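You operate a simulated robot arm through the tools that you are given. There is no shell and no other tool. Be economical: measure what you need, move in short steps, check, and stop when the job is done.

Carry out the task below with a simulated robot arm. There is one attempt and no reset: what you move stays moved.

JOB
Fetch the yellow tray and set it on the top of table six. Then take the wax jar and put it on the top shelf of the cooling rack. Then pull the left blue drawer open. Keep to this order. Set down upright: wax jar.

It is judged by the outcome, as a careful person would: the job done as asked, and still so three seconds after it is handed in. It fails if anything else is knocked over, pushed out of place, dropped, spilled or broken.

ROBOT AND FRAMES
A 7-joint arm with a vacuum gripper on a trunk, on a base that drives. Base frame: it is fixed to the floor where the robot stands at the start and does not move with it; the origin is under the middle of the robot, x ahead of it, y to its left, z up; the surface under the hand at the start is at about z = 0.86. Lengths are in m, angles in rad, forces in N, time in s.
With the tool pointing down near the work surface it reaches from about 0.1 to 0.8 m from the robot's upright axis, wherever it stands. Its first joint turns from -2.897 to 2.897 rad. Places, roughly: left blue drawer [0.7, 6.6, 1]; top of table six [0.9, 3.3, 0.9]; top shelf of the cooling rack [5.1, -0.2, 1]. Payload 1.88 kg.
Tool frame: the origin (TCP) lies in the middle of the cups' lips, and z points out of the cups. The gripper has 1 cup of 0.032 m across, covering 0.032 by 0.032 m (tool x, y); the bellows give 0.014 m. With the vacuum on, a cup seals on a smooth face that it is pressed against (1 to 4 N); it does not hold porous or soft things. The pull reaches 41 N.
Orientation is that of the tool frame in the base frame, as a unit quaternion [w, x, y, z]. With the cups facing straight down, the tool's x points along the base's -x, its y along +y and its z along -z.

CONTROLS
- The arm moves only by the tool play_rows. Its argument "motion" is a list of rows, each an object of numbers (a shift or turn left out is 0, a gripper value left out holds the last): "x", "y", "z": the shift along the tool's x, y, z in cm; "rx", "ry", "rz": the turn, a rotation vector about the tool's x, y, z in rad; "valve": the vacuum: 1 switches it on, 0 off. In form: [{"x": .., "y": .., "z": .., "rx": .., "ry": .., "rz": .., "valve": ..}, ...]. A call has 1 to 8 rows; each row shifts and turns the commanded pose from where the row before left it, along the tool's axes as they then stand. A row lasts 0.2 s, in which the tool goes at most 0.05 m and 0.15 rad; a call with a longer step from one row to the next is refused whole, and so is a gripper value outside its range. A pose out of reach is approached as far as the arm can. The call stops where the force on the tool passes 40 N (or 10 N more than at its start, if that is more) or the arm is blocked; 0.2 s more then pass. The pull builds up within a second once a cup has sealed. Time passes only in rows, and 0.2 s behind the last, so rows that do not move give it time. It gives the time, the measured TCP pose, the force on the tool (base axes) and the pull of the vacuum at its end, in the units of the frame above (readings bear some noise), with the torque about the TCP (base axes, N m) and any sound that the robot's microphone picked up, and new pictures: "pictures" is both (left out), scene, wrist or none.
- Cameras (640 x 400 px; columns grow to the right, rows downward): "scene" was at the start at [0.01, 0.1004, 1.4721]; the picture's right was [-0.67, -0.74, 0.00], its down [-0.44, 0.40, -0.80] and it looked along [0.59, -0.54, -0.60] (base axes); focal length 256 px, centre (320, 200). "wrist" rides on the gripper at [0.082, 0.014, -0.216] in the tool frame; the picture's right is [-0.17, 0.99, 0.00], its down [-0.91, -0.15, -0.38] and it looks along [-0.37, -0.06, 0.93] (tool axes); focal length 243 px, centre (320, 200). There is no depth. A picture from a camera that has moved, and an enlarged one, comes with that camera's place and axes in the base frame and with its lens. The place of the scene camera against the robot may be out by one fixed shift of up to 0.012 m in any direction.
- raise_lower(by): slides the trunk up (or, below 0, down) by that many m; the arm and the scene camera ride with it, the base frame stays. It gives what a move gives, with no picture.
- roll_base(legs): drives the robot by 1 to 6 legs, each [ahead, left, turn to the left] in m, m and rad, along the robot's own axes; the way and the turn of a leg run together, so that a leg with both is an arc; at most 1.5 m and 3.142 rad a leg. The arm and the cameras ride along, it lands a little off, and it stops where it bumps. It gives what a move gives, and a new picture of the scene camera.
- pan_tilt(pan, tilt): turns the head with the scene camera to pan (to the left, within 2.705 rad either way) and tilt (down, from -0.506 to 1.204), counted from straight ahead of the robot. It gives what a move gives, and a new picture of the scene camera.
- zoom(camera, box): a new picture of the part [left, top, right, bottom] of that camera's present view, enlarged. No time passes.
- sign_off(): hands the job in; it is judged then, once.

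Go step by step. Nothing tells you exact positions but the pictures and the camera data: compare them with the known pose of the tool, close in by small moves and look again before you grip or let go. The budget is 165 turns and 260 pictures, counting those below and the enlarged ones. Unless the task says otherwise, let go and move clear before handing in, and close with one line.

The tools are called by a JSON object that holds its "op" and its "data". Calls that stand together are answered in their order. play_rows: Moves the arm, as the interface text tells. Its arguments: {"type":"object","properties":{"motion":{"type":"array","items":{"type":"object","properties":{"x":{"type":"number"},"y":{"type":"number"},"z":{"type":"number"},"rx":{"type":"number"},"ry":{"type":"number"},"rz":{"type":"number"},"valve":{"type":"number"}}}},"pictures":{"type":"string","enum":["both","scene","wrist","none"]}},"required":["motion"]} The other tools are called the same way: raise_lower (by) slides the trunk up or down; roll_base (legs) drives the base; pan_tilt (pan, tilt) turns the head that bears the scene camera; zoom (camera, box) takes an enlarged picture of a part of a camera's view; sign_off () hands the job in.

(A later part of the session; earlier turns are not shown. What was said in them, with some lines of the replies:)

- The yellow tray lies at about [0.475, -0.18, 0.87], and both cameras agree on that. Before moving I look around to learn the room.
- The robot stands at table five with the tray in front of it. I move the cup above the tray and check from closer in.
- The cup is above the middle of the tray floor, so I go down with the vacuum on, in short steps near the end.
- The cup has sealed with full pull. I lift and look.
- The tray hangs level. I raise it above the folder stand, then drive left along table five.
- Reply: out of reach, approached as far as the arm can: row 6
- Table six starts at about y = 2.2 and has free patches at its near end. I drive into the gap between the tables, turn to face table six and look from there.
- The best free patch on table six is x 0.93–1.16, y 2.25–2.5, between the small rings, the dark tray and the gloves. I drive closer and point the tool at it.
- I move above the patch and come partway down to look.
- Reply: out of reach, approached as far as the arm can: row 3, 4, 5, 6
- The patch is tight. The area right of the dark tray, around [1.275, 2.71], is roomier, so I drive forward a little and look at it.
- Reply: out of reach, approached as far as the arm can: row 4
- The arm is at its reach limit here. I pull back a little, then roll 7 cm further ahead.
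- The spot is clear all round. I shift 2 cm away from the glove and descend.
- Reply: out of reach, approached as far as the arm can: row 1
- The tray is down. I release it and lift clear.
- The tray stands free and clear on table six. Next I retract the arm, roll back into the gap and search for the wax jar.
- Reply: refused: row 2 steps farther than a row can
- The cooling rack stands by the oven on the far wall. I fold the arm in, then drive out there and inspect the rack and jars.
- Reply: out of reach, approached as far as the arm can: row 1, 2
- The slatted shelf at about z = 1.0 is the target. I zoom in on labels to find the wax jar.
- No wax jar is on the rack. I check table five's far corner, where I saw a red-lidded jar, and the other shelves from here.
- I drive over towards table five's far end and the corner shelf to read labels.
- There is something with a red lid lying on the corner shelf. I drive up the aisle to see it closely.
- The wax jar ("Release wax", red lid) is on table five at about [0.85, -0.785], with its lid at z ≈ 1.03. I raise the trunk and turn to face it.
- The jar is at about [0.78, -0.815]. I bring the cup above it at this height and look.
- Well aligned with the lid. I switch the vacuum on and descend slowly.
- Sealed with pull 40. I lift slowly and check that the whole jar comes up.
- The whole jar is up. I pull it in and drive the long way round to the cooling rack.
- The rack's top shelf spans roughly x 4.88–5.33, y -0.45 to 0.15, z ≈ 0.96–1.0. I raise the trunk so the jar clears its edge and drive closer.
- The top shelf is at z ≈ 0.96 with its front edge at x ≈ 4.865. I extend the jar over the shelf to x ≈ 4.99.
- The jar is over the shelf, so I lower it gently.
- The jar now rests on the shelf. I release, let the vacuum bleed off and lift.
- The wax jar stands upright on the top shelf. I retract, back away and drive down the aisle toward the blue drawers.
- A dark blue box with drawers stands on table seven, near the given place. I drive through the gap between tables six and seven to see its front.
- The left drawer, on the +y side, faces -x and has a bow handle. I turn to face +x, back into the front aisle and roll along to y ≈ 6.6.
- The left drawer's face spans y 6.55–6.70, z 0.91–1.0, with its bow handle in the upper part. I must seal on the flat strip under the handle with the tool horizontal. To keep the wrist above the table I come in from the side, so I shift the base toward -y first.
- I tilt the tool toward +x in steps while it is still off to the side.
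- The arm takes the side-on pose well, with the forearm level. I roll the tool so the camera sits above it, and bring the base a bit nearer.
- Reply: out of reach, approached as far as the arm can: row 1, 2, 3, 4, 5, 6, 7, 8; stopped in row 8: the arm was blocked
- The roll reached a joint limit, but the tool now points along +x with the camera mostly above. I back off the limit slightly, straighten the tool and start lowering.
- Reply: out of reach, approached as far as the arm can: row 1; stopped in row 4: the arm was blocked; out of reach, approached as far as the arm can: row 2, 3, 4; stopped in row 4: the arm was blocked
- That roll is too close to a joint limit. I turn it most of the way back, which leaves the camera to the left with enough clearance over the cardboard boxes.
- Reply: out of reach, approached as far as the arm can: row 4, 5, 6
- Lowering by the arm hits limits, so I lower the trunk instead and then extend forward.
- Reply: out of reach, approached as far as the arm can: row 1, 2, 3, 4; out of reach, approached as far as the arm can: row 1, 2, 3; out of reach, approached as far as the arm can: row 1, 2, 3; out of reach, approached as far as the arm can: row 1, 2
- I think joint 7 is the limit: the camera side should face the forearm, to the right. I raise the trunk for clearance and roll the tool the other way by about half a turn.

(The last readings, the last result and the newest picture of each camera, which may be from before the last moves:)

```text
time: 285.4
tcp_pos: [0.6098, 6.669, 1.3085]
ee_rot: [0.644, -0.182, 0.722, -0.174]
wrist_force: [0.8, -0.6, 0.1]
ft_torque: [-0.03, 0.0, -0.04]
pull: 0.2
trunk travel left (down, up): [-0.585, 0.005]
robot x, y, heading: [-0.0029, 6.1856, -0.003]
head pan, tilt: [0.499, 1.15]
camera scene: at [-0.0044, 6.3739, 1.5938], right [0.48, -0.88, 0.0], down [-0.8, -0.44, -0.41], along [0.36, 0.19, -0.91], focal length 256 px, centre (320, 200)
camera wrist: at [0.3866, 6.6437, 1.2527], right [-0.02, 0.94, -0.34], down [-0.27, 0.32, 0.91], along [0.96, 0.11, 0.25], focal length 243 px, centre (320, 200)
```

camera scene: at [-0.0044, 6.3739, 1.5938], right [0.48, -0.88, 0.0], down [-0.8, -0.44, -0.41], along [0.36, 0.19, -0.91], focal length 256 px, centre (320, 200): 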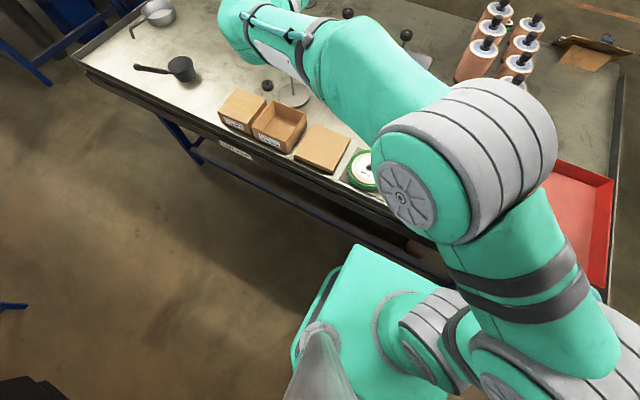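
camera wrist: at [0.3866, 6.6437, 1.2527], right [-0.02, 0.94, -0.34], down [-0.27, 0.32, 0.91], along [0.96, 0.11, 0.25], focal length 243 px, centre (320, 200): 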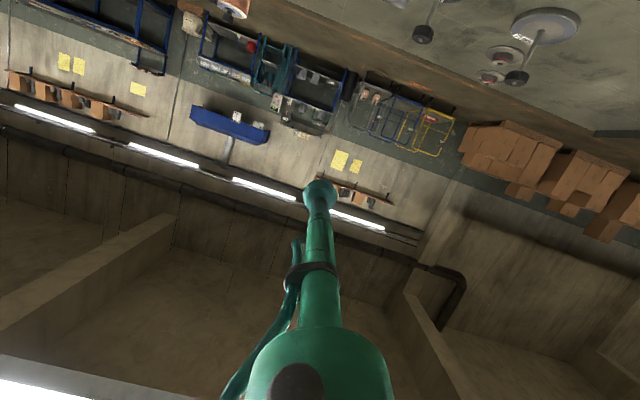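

The arm moves freely this way and the elbow rises. I continue the roll until the camera sits at the right, slightly up.

{"op": "play_rows", "data": {"motion": [{"rz": -0.145}, {"rz": -0.145}, {"rz": -0.145}, {"rz": -0.145}, {"rz": -0.145}, {"rz": -0.145}, {"rz": -0.145}, {"rz": -0.145}], "pictures": "none"}}

{"op": "play_rows", "data": {"motion": [{"rz": -0.145}, {"rz": -0.145}, {}]}}

```text
time: 287.2
tcp_pos: [0.6109, 6.6676, 1.3076]
ee_rot: [-0.443, 0.55, -0.504, 0.499]
wrist_force: [-0.2, 0.2, -0.6]
ft_torque: [-0.02, -0.03, 0.0]
pull: 0.0
trunk travel left (down, up): [-0.585, 0.005]
robot x, y, heading: [-0.0021, 6.1847, -0.001]
head pan, tilt: [0.499, 1.15]
```

```text
time: 288.0
tcp_pos: [0.6116, 6.6695, 1.3067]
ee_rot: [-0.367, 0.616, -0.419, 0.557]
wrist_force: [-0.3, 1.1, -0.7]
ft_torque: [0.0, 0.02, 0.0]
pull: 0.1
trunk travel left (down, up): [-0.585, 0.005]
robot x, y, heading: [-0.0009, 6.1879, -0.004]
head pan, tilt: [0.499, 1.15]
camera scene: at [-0.0044, 6.3739, 1.5938], right [0.48, -0.88, 0.0], down [-0.8, -0.44, -0.41], along [0.36, 0.19, -0.91], focal length 256 px, centre (320, 200)
camera wrist: at [0.3969, 6.5909, 1.3489], right [-0.11, -0.22, -0.97], down [-0.38, 0.91, -0.16], along [0.92, 0.35, -0.18], focal length 243 px, centre (320, 200)
```

scene: 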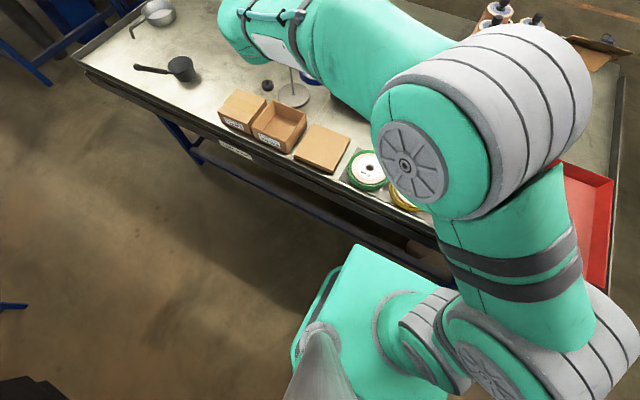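
wrist: 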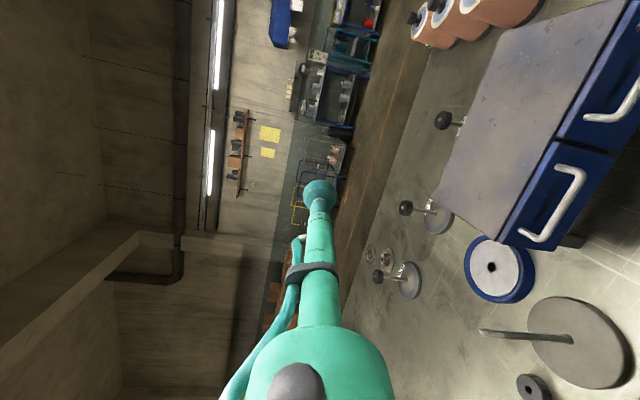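

{"op": "play_rows", "data": {"motion": [{"x": -0.6, "y": 4.0, "z": 0}, {"x": -0.6, "y": 4.0, "z": 0}, {"x": -0.6, "y": 4.0, "z": 0}, {"x": -0.6, "y": 4.0, "z": 0}]}}

```text
time: 289.0
tcp_pos: [0.5935, 6.63, 1.1491]
ee_rot: [-0.369, 0.615, -0.42, 0.556]
wrist_force: [0.1, 0.2, -0.5]
ft_torque: [0.01, 0.01, -0.03]
pull: 0.0
trunk travel left (down, up): [-0.585, 0.005]
robot x, y, heading: [0.0007, 6.185, 0.001]
head pan, tilt: [0.499, 1.15]
camera scene: at [-0.0043, 6.374, 1.5938], right [0.48, -0.88, 0.0], down [-0.8, -0.44, -0.41], along [0.36, 0.19, -0.91], focal length 256 px, centre (320, 200)
camera wrist: at [0.3802, 6.5523, 1.1918], right [-0.11, -0.22, -0.97], down [-0.38, 0.91, -0.16], along [0.92, 0.35, -0.18], focal length 243 px, centre (320, 200)
```

scene: 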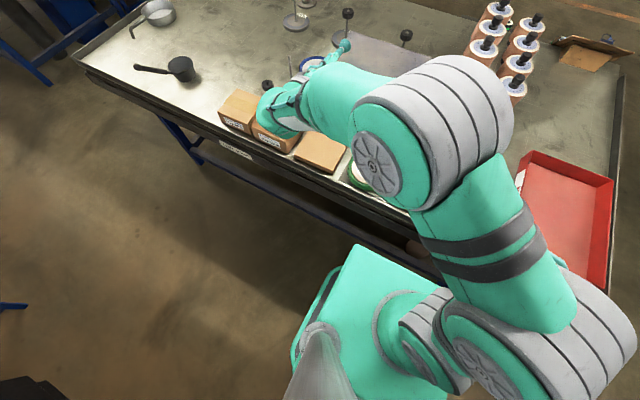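
wrist: 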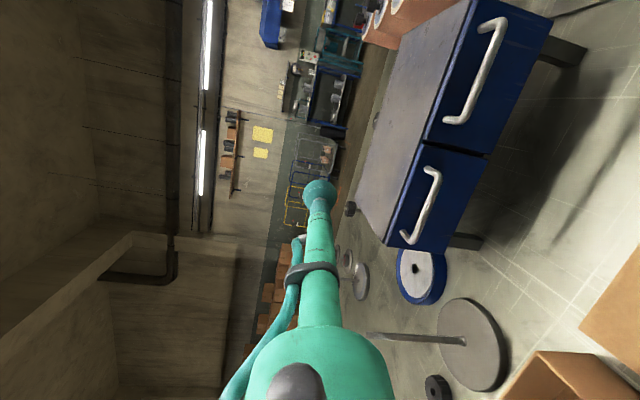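

The drawer face measures y 6.567–6.724, z 0.91–1.014 with the handle at z ≈ 0.995. I aim for the flat strip below it at [0.69, 6.645, 0.952], level the tool a little and come down in front of it.

{"op": "play_rows", "data": {"motion": [{"rx": 0.046, "ry": 0.019}, {"x": -1.6, "y": 3.47, "z": 0.4}, {"x": -1.6, "y": 3.47, "z": 0.4}, {"x": -1.6, "y": 3.47, "z": 0.4}]}}

```text
time: 290.0
tcp_pos: [0.5988, 6.6372, 1.0345]
ee_rot: [-0.378, 0.601, -0.41, 0.572]
wrist_force: [-0.3, 0.1, 1.1]
ft_torque: [0.04, 0.0, 0.03]
pull: 0.2
trunk travel left (down, up): [-0.585, 0.005]
robot x, y, heading: [-0.0012, 6.1849, 0.0]
head pan, tilt: [0.499, 1.15]
camera scene: at [-0.0044, 6.3739, 1.5938], right [0.48, -0.88, 0.0], down [-0.8, -0.44, -0.41], along [0.36, 0.19, -0.91], focal length 256 px, centre (320, 200)
camera wrist: at [0.3824, 6.559, 1.0663], right [-0.06, -0.22, -0.97], down [-0.37, 0.91, -0.18], along [0.93, 0.35, -0.14], focal length 243 px, centre (320, 200)
```

scene: 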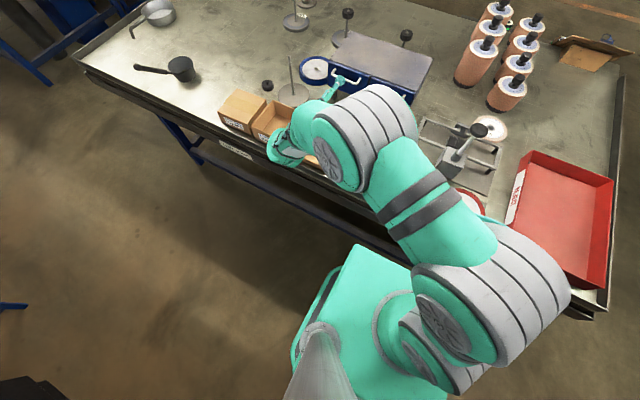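
wrist: 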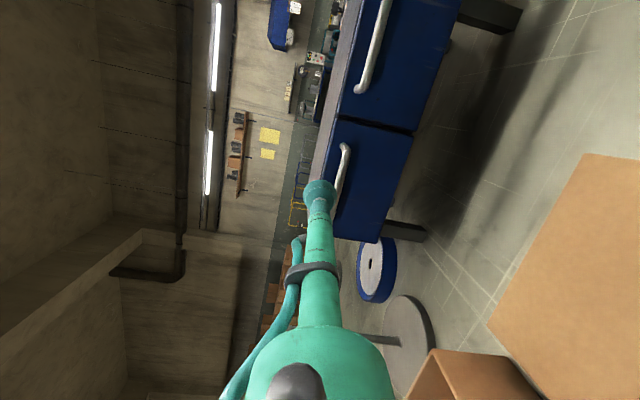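

{"op": "play_rows", "data": {"motion": [{"x": -1.9, "y": 3.6, "z": 0.5}, {"x": -1.9, "y": 3.6, "z": 0.5}]}}

```text
time: 290.6
tcp_pos: [0.6016, 6.6428, 0.9527]
ee_rot: [-0.377, 0.6, -0.411, 0.573]
wrist_force: [0.7, -0.6, 0.4]
ft_torque: [0.04, 0.03, -0.03]
pull: 0.1
trunk travel left (down, up): [-0.585, 0.005]
robot x, y, heading: [-0.0023, 6.1864, 0.003]
head pan, tilt: [0.499, 1.15]
camera scene: at [-0.0043, 6.374, 1.5938], right [0.48, -0.88, 0.0], down [-0.8, -0.44, -0.41], along [0.36, 0.19, -0.91], focal length 256 px, centre (320, 200)
camera wrist: at [0.387, 6.5661, 0.9849], right [-0.06, -0.22, -0.97], down [-0.37, 0.91, -0.18], along [0.93, 0.35, -0.14], focal length 243 px, centre (320, 200)
```

scene: 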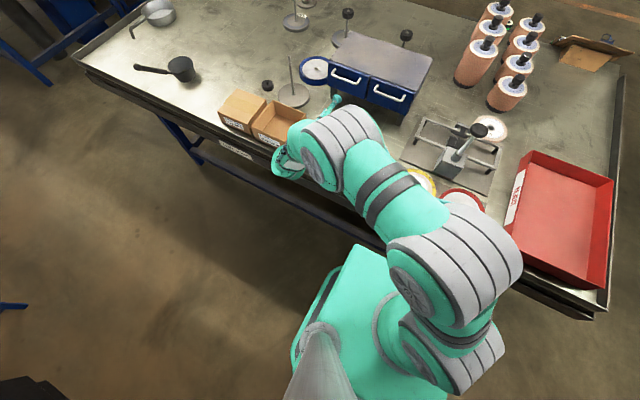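
wrist: 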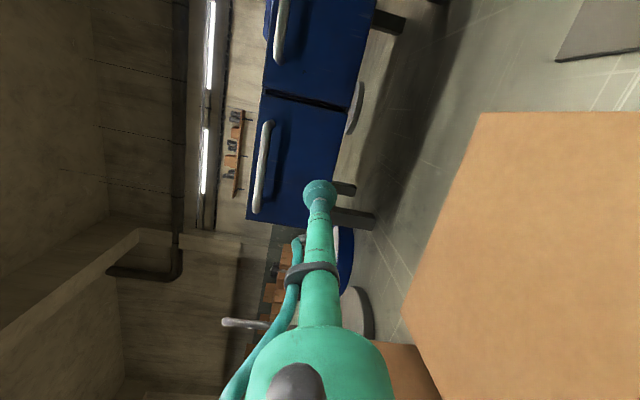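

Aligned: the line of the cup meets the flat strip below the handle. I advance with the vacuum on.

{"op": "play_rows", "data": {"motion": [{"z": 4}, {"z": 2.5, "valve": 1}, {"z": 0.7}, {"z": 0.5}, {}]}}

```text
time: 291.6
tcp_pos: [0.6716, 6.6419, 0.9495]
ee_rot: [-0.377, 0.602, -0.411, 0.572]
wrist_force: [-17.1, -6.4, 9.5]
ft_torque: [-0.35, 0.17, 0.12]
pull: 40.6
trunk travel left (down, up): [-0.585, 0.005]
robot x, y, heading: [-0.0047, 6.1803, -0.001]
head pan, tilt: [0.499, 1.15]
stopped in row 4: the force on the tool passed its limit at 51 N (the readings are from after the stop); the commanded pose is now the measured one
camera scene: at [-0.0085, 6.3724, 1.5941], right [0.48, -0.88, 0.0], down [-0.8, -0.44, -0.41], along [0.36, 0.2, -0.91], focal length 256 px, centre (320, 200)
camera wrist: at [0.4557, 6.5639, 0.9812], right [-0.06, -0.22, -0.97], down [-0.37, 0.91, -0.18], along [0.93, 0.35, -0.14], focal length 243 px, centre (320, 200)
```

scene: 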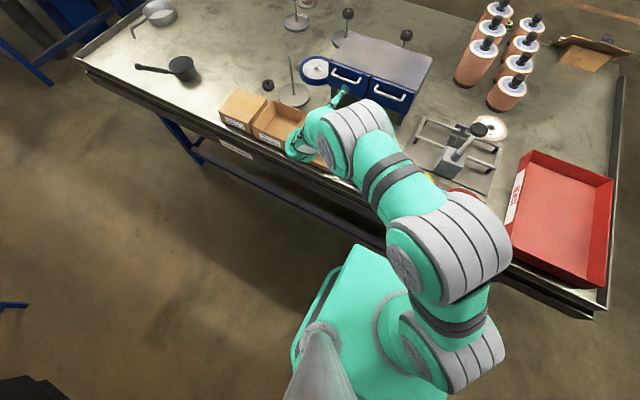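
wrist: 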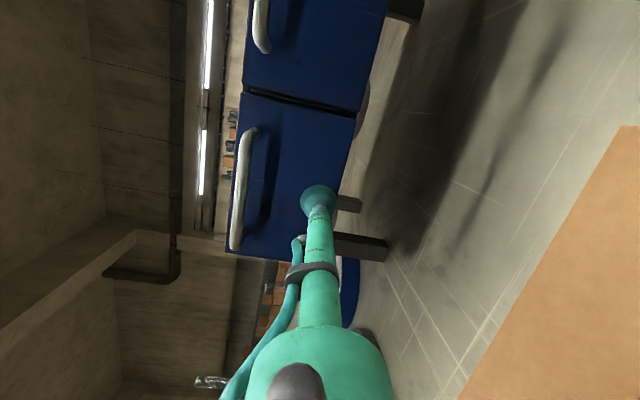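

Sealed on the drawer face at full pull. I draw back slowly.

{"op": "play_rows", "data": {"motion": [{"z": -0.6}, {"z": -0.8, "y": 0.05}, {"z": -1, "y": 0.06}, {"z": -1, "y": 0.06}, {"z": -1, "y": 0.06}]}}

```text
time: 292.8
tcp_pos: [0.6293, 6.6407, 0.95]
ee_rot: [-0.378, 0.601, -0.411, 0.572]
wrist_force: [-1.6, -5.5, 13.7]
ft_torque: [0.0, 0.2, 0.09]
pull: 40.6
trunk travel left (down, up): [-0.585, 0.005]
robot x, y, heading: [-0.0051, 6.1868, 0.002]
head pan, tilt: [0.499, 1.15]
camera scene: at [-0.0068, 6.3725, 1.594], right [0.48, -0.88, 0.0], down [-0.8, -0.44, -0.41], along [0.36, 0.2, -0.91], focal length 256 px, centre (320, 200)
camera wrist: at [0.4127, 6.5638, 0.9813], right [-0.06, -0.22, -0.97], down [-0.37, 0.91, -0.18], along [0.93, 0.35, -0.14], focal length 243 px, centre (320, 200)
```

scene: 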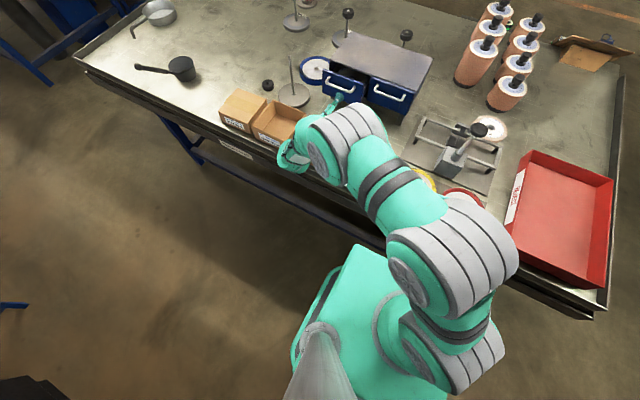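
wrist: 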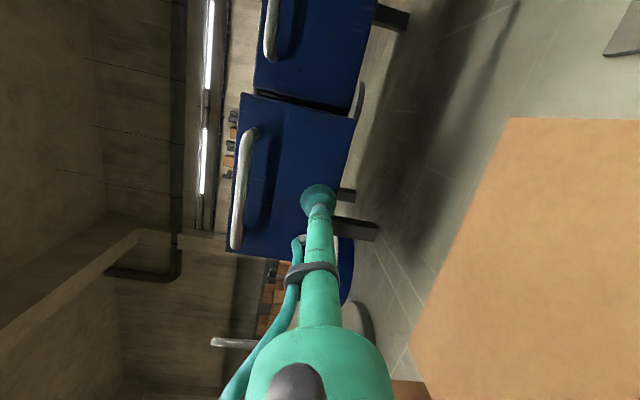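

The drawer is opening. I ease the tool up a touch to relieve the side load and keep pulling.

{"op": "play_rows", "data": {"motion": [{"z": -1, "y": -0.15}, {"z": -1.2}, {"z": -1.2}, {"z": -1.2, "y": 0.06}, {"z": -1.2, "y": 0.06}, {"z": -1.2, "y": 0.06}, {"z": -1, "y": 0.06}]}}

```text
time: 294.4
tcp_pos: [0.5499, 6.642, 0.9513]
ee_rot: [-0.374, 0.604, -0.411, 0.572]
wrist_force: [-0.7, -4.5, -14.3]
ft_torque: [-0.13, -0.29, 0.1]
pull: 41.0
trunk travel left (down, up): [-0.585, 0.005]
robot x, y, heading: [-0.0036, 6.1836, -0.003]
head pan, tilt: [0.499, 1.15]
camera scene: at [-0.0049, 6.374, 1.5936], right [0.48, -0.88, 0.0], down [-0.8, -0.44, -0.41], along [0.36, 0.2, -0.91], focal length 256 px, centre (320, 200)
camera wrist: at [0.3344, 6.5644, 0.9837], right [-0.07, -0.22, -0.97], down [-0.37, 0.91, -0.18], along [0.93, 0.35, -0.14], focal length 243 px, centre (320, 200)
```

scene: 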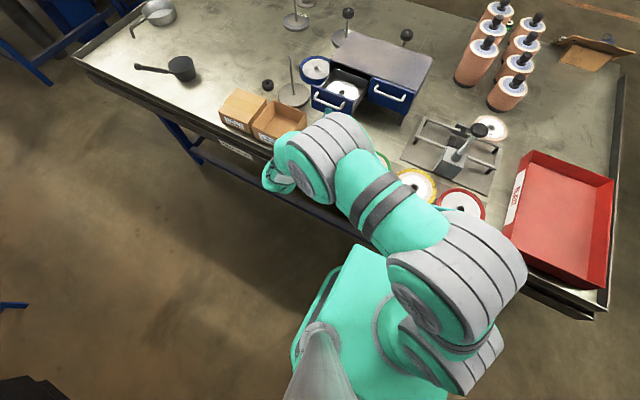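
wrist: 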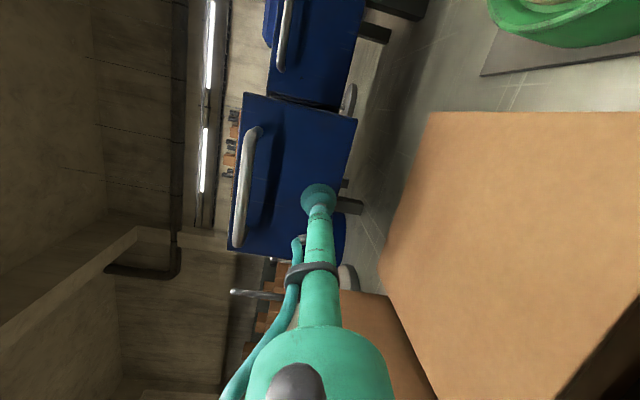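

{"op": "play_rows", "data": {"motion": [{"z": -1, "y": 0.22}, {"z": -1, "y": 0.06}, {"z": -1, "y": 0.06}, {}], "pictures": "wrist"}}

```text
time: 295.4
tcp_pos: [0.5216, 6.6438, 0.9519]
ee_rot: [-0.377, 0.601, -0.412, 0.571]
wrist_force: [23.4, -0.3, 6.3]
ft_torque: [0.04, 0.05, 0.0]
pull: 40.2
trunk travel left (down, up): [-0.585, 0.005]
robot x, y, heading: [-0.0005, 6.1852, -0.003]
head pan, tilt: [0.499, 1.15]
camera wrist: at [0.3059, 6.5651, 0.9839], right [-0.06, -0.22, -0.97], down [-0.37, 0.91, -0.18], along [0.93, 0.35, -0.14], focal length 243 px, centre (320, 200)
```

wrist: 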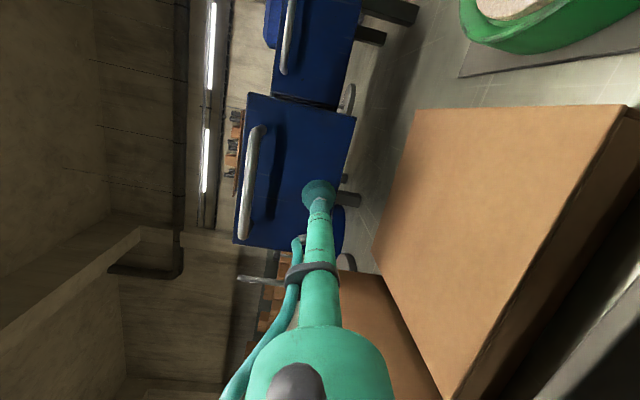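

The drawer has reached its stop, about 0.15 m open. I ease off, release and back straight out.

{"op": "play_rows", "data": {"motion": [{"z": 0.4}, {"valve": 0}, {}, {}, {"z": -0.5}, {"z": -2}, {"z": -4}]}}

```text
time: 297.0
tcp_pos: [0.46, 6.6429, 0.9567]
ee_rot: [-0.377, 0.603, -0.41, 0.571]
wrist_force: [-0.5, -0.2, -0.3]
ft_torque: [-0.02, -0.01, -0.01]
pull: 0.0
trunk travel left (down, up): [-0.585, 0.005]
robot x, y, heading: [-0.0051, 6.1887, -0.004]
head pan, tilt: [0.499, 1.15]
camera scene: at [-0.0053, 6.3737, 1.5938], right [0.48, -0.88, 0.0], down [-0.8, -0.44, -0.41], along [0.36, 0.2, -0.91], focal length 256 px, centre (320, 200)
camera wrist: at [0.244, 6.5659, 0.9892], right [-0.06, -0.22, -0.97], down [-0.37, 0.91, -0.18], along [0.93, 0.35, -0.14], focal length 243 px, centre (320, 200)
```

scene: 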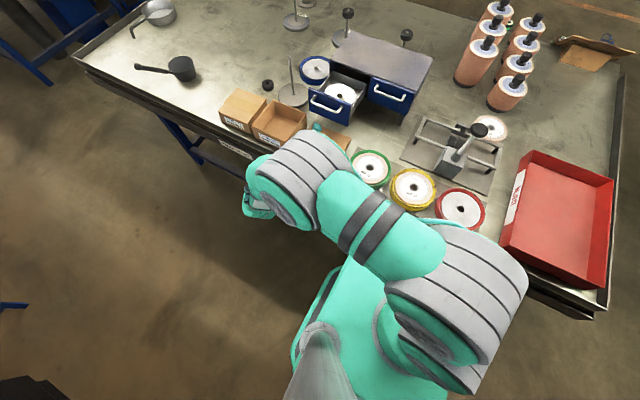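
wrist: 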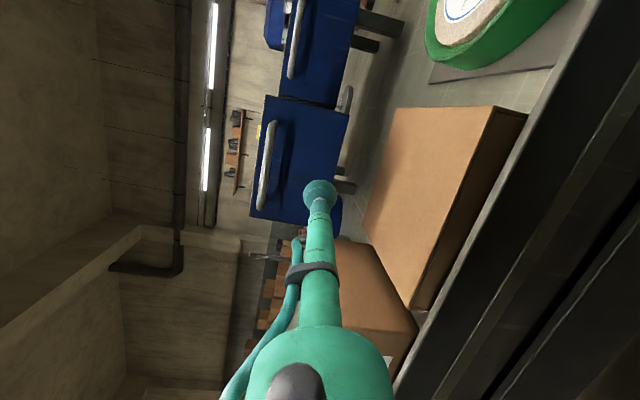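

{"op": "play_rows", "data": {"motion": [{"x": 1.5, "y": -3.7}, {"x": 1.5, "y": -3.7}, {"x": 1.5, "y": -3.7}, {"x": 1.5, "y": -3.7, "z": -2}], "pictures": "scene"}}

{"op": "zoom", "data": {"camera": "scene", "box": [220, 30, 460, 180]}}

```text
time: 298.0
tcp_pos: [0.4479, 6.6437, 1.1164]
ee_rot: [-0.376, 0.602, -0.411, 0.572]
wrist_force: [0.5, -0.4, -0.4]
ft_torque: [0.02, -0.02, -0.05]
pull: 0.1
trunk travel left (down, up): [-0.585, 0.005]
robot x, y, heading: [-0.0005, 6.1881, 0.008]
head pan, tilt: [0.499, 1.15]
camera scene: at [-0.0054, 6.3736, 1.5937], right [0.48, -0.88, 0.0], down [-0.8, -0.44, -0.41], along [0.36, 0.2, -0.91], focal length 256 px, centre (320, 200)
```

scene: 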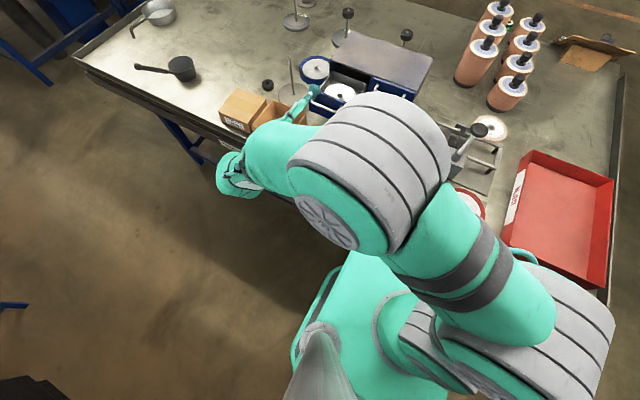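

```text
2.67 times, centred on (340, 105) of scene
camera zoom: at [-0.0054, 6.3736, 1.5937], right [0.48, -0.88, 0.0], down [-0.8, -0.44, -0.41], along [0.36, 0.2, -0.91], focal length 682 px, centre (267, 453)
```

zoom: 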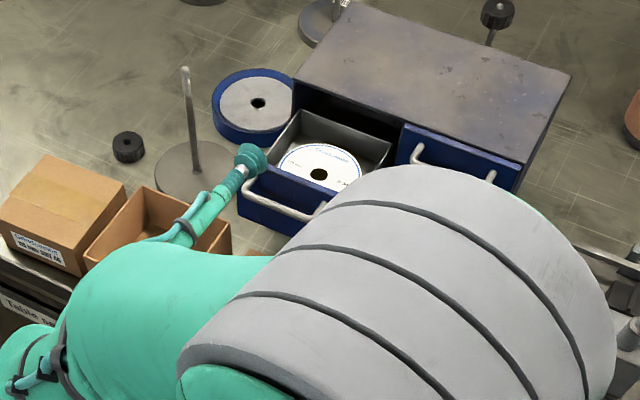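

The left drawer stays open, the arm is clear of it, and nothing around it has been disturbed. All three parts are done in order, so I hand in.

{"op": "sign_off", "data": {}}

```text
The job is handed in.
```

I did all three parts in the order you asked: the yellow tray is on table six, the wax jar stands upright on the cooling rack's top shelf, and the left blue drawer is open to its stop.
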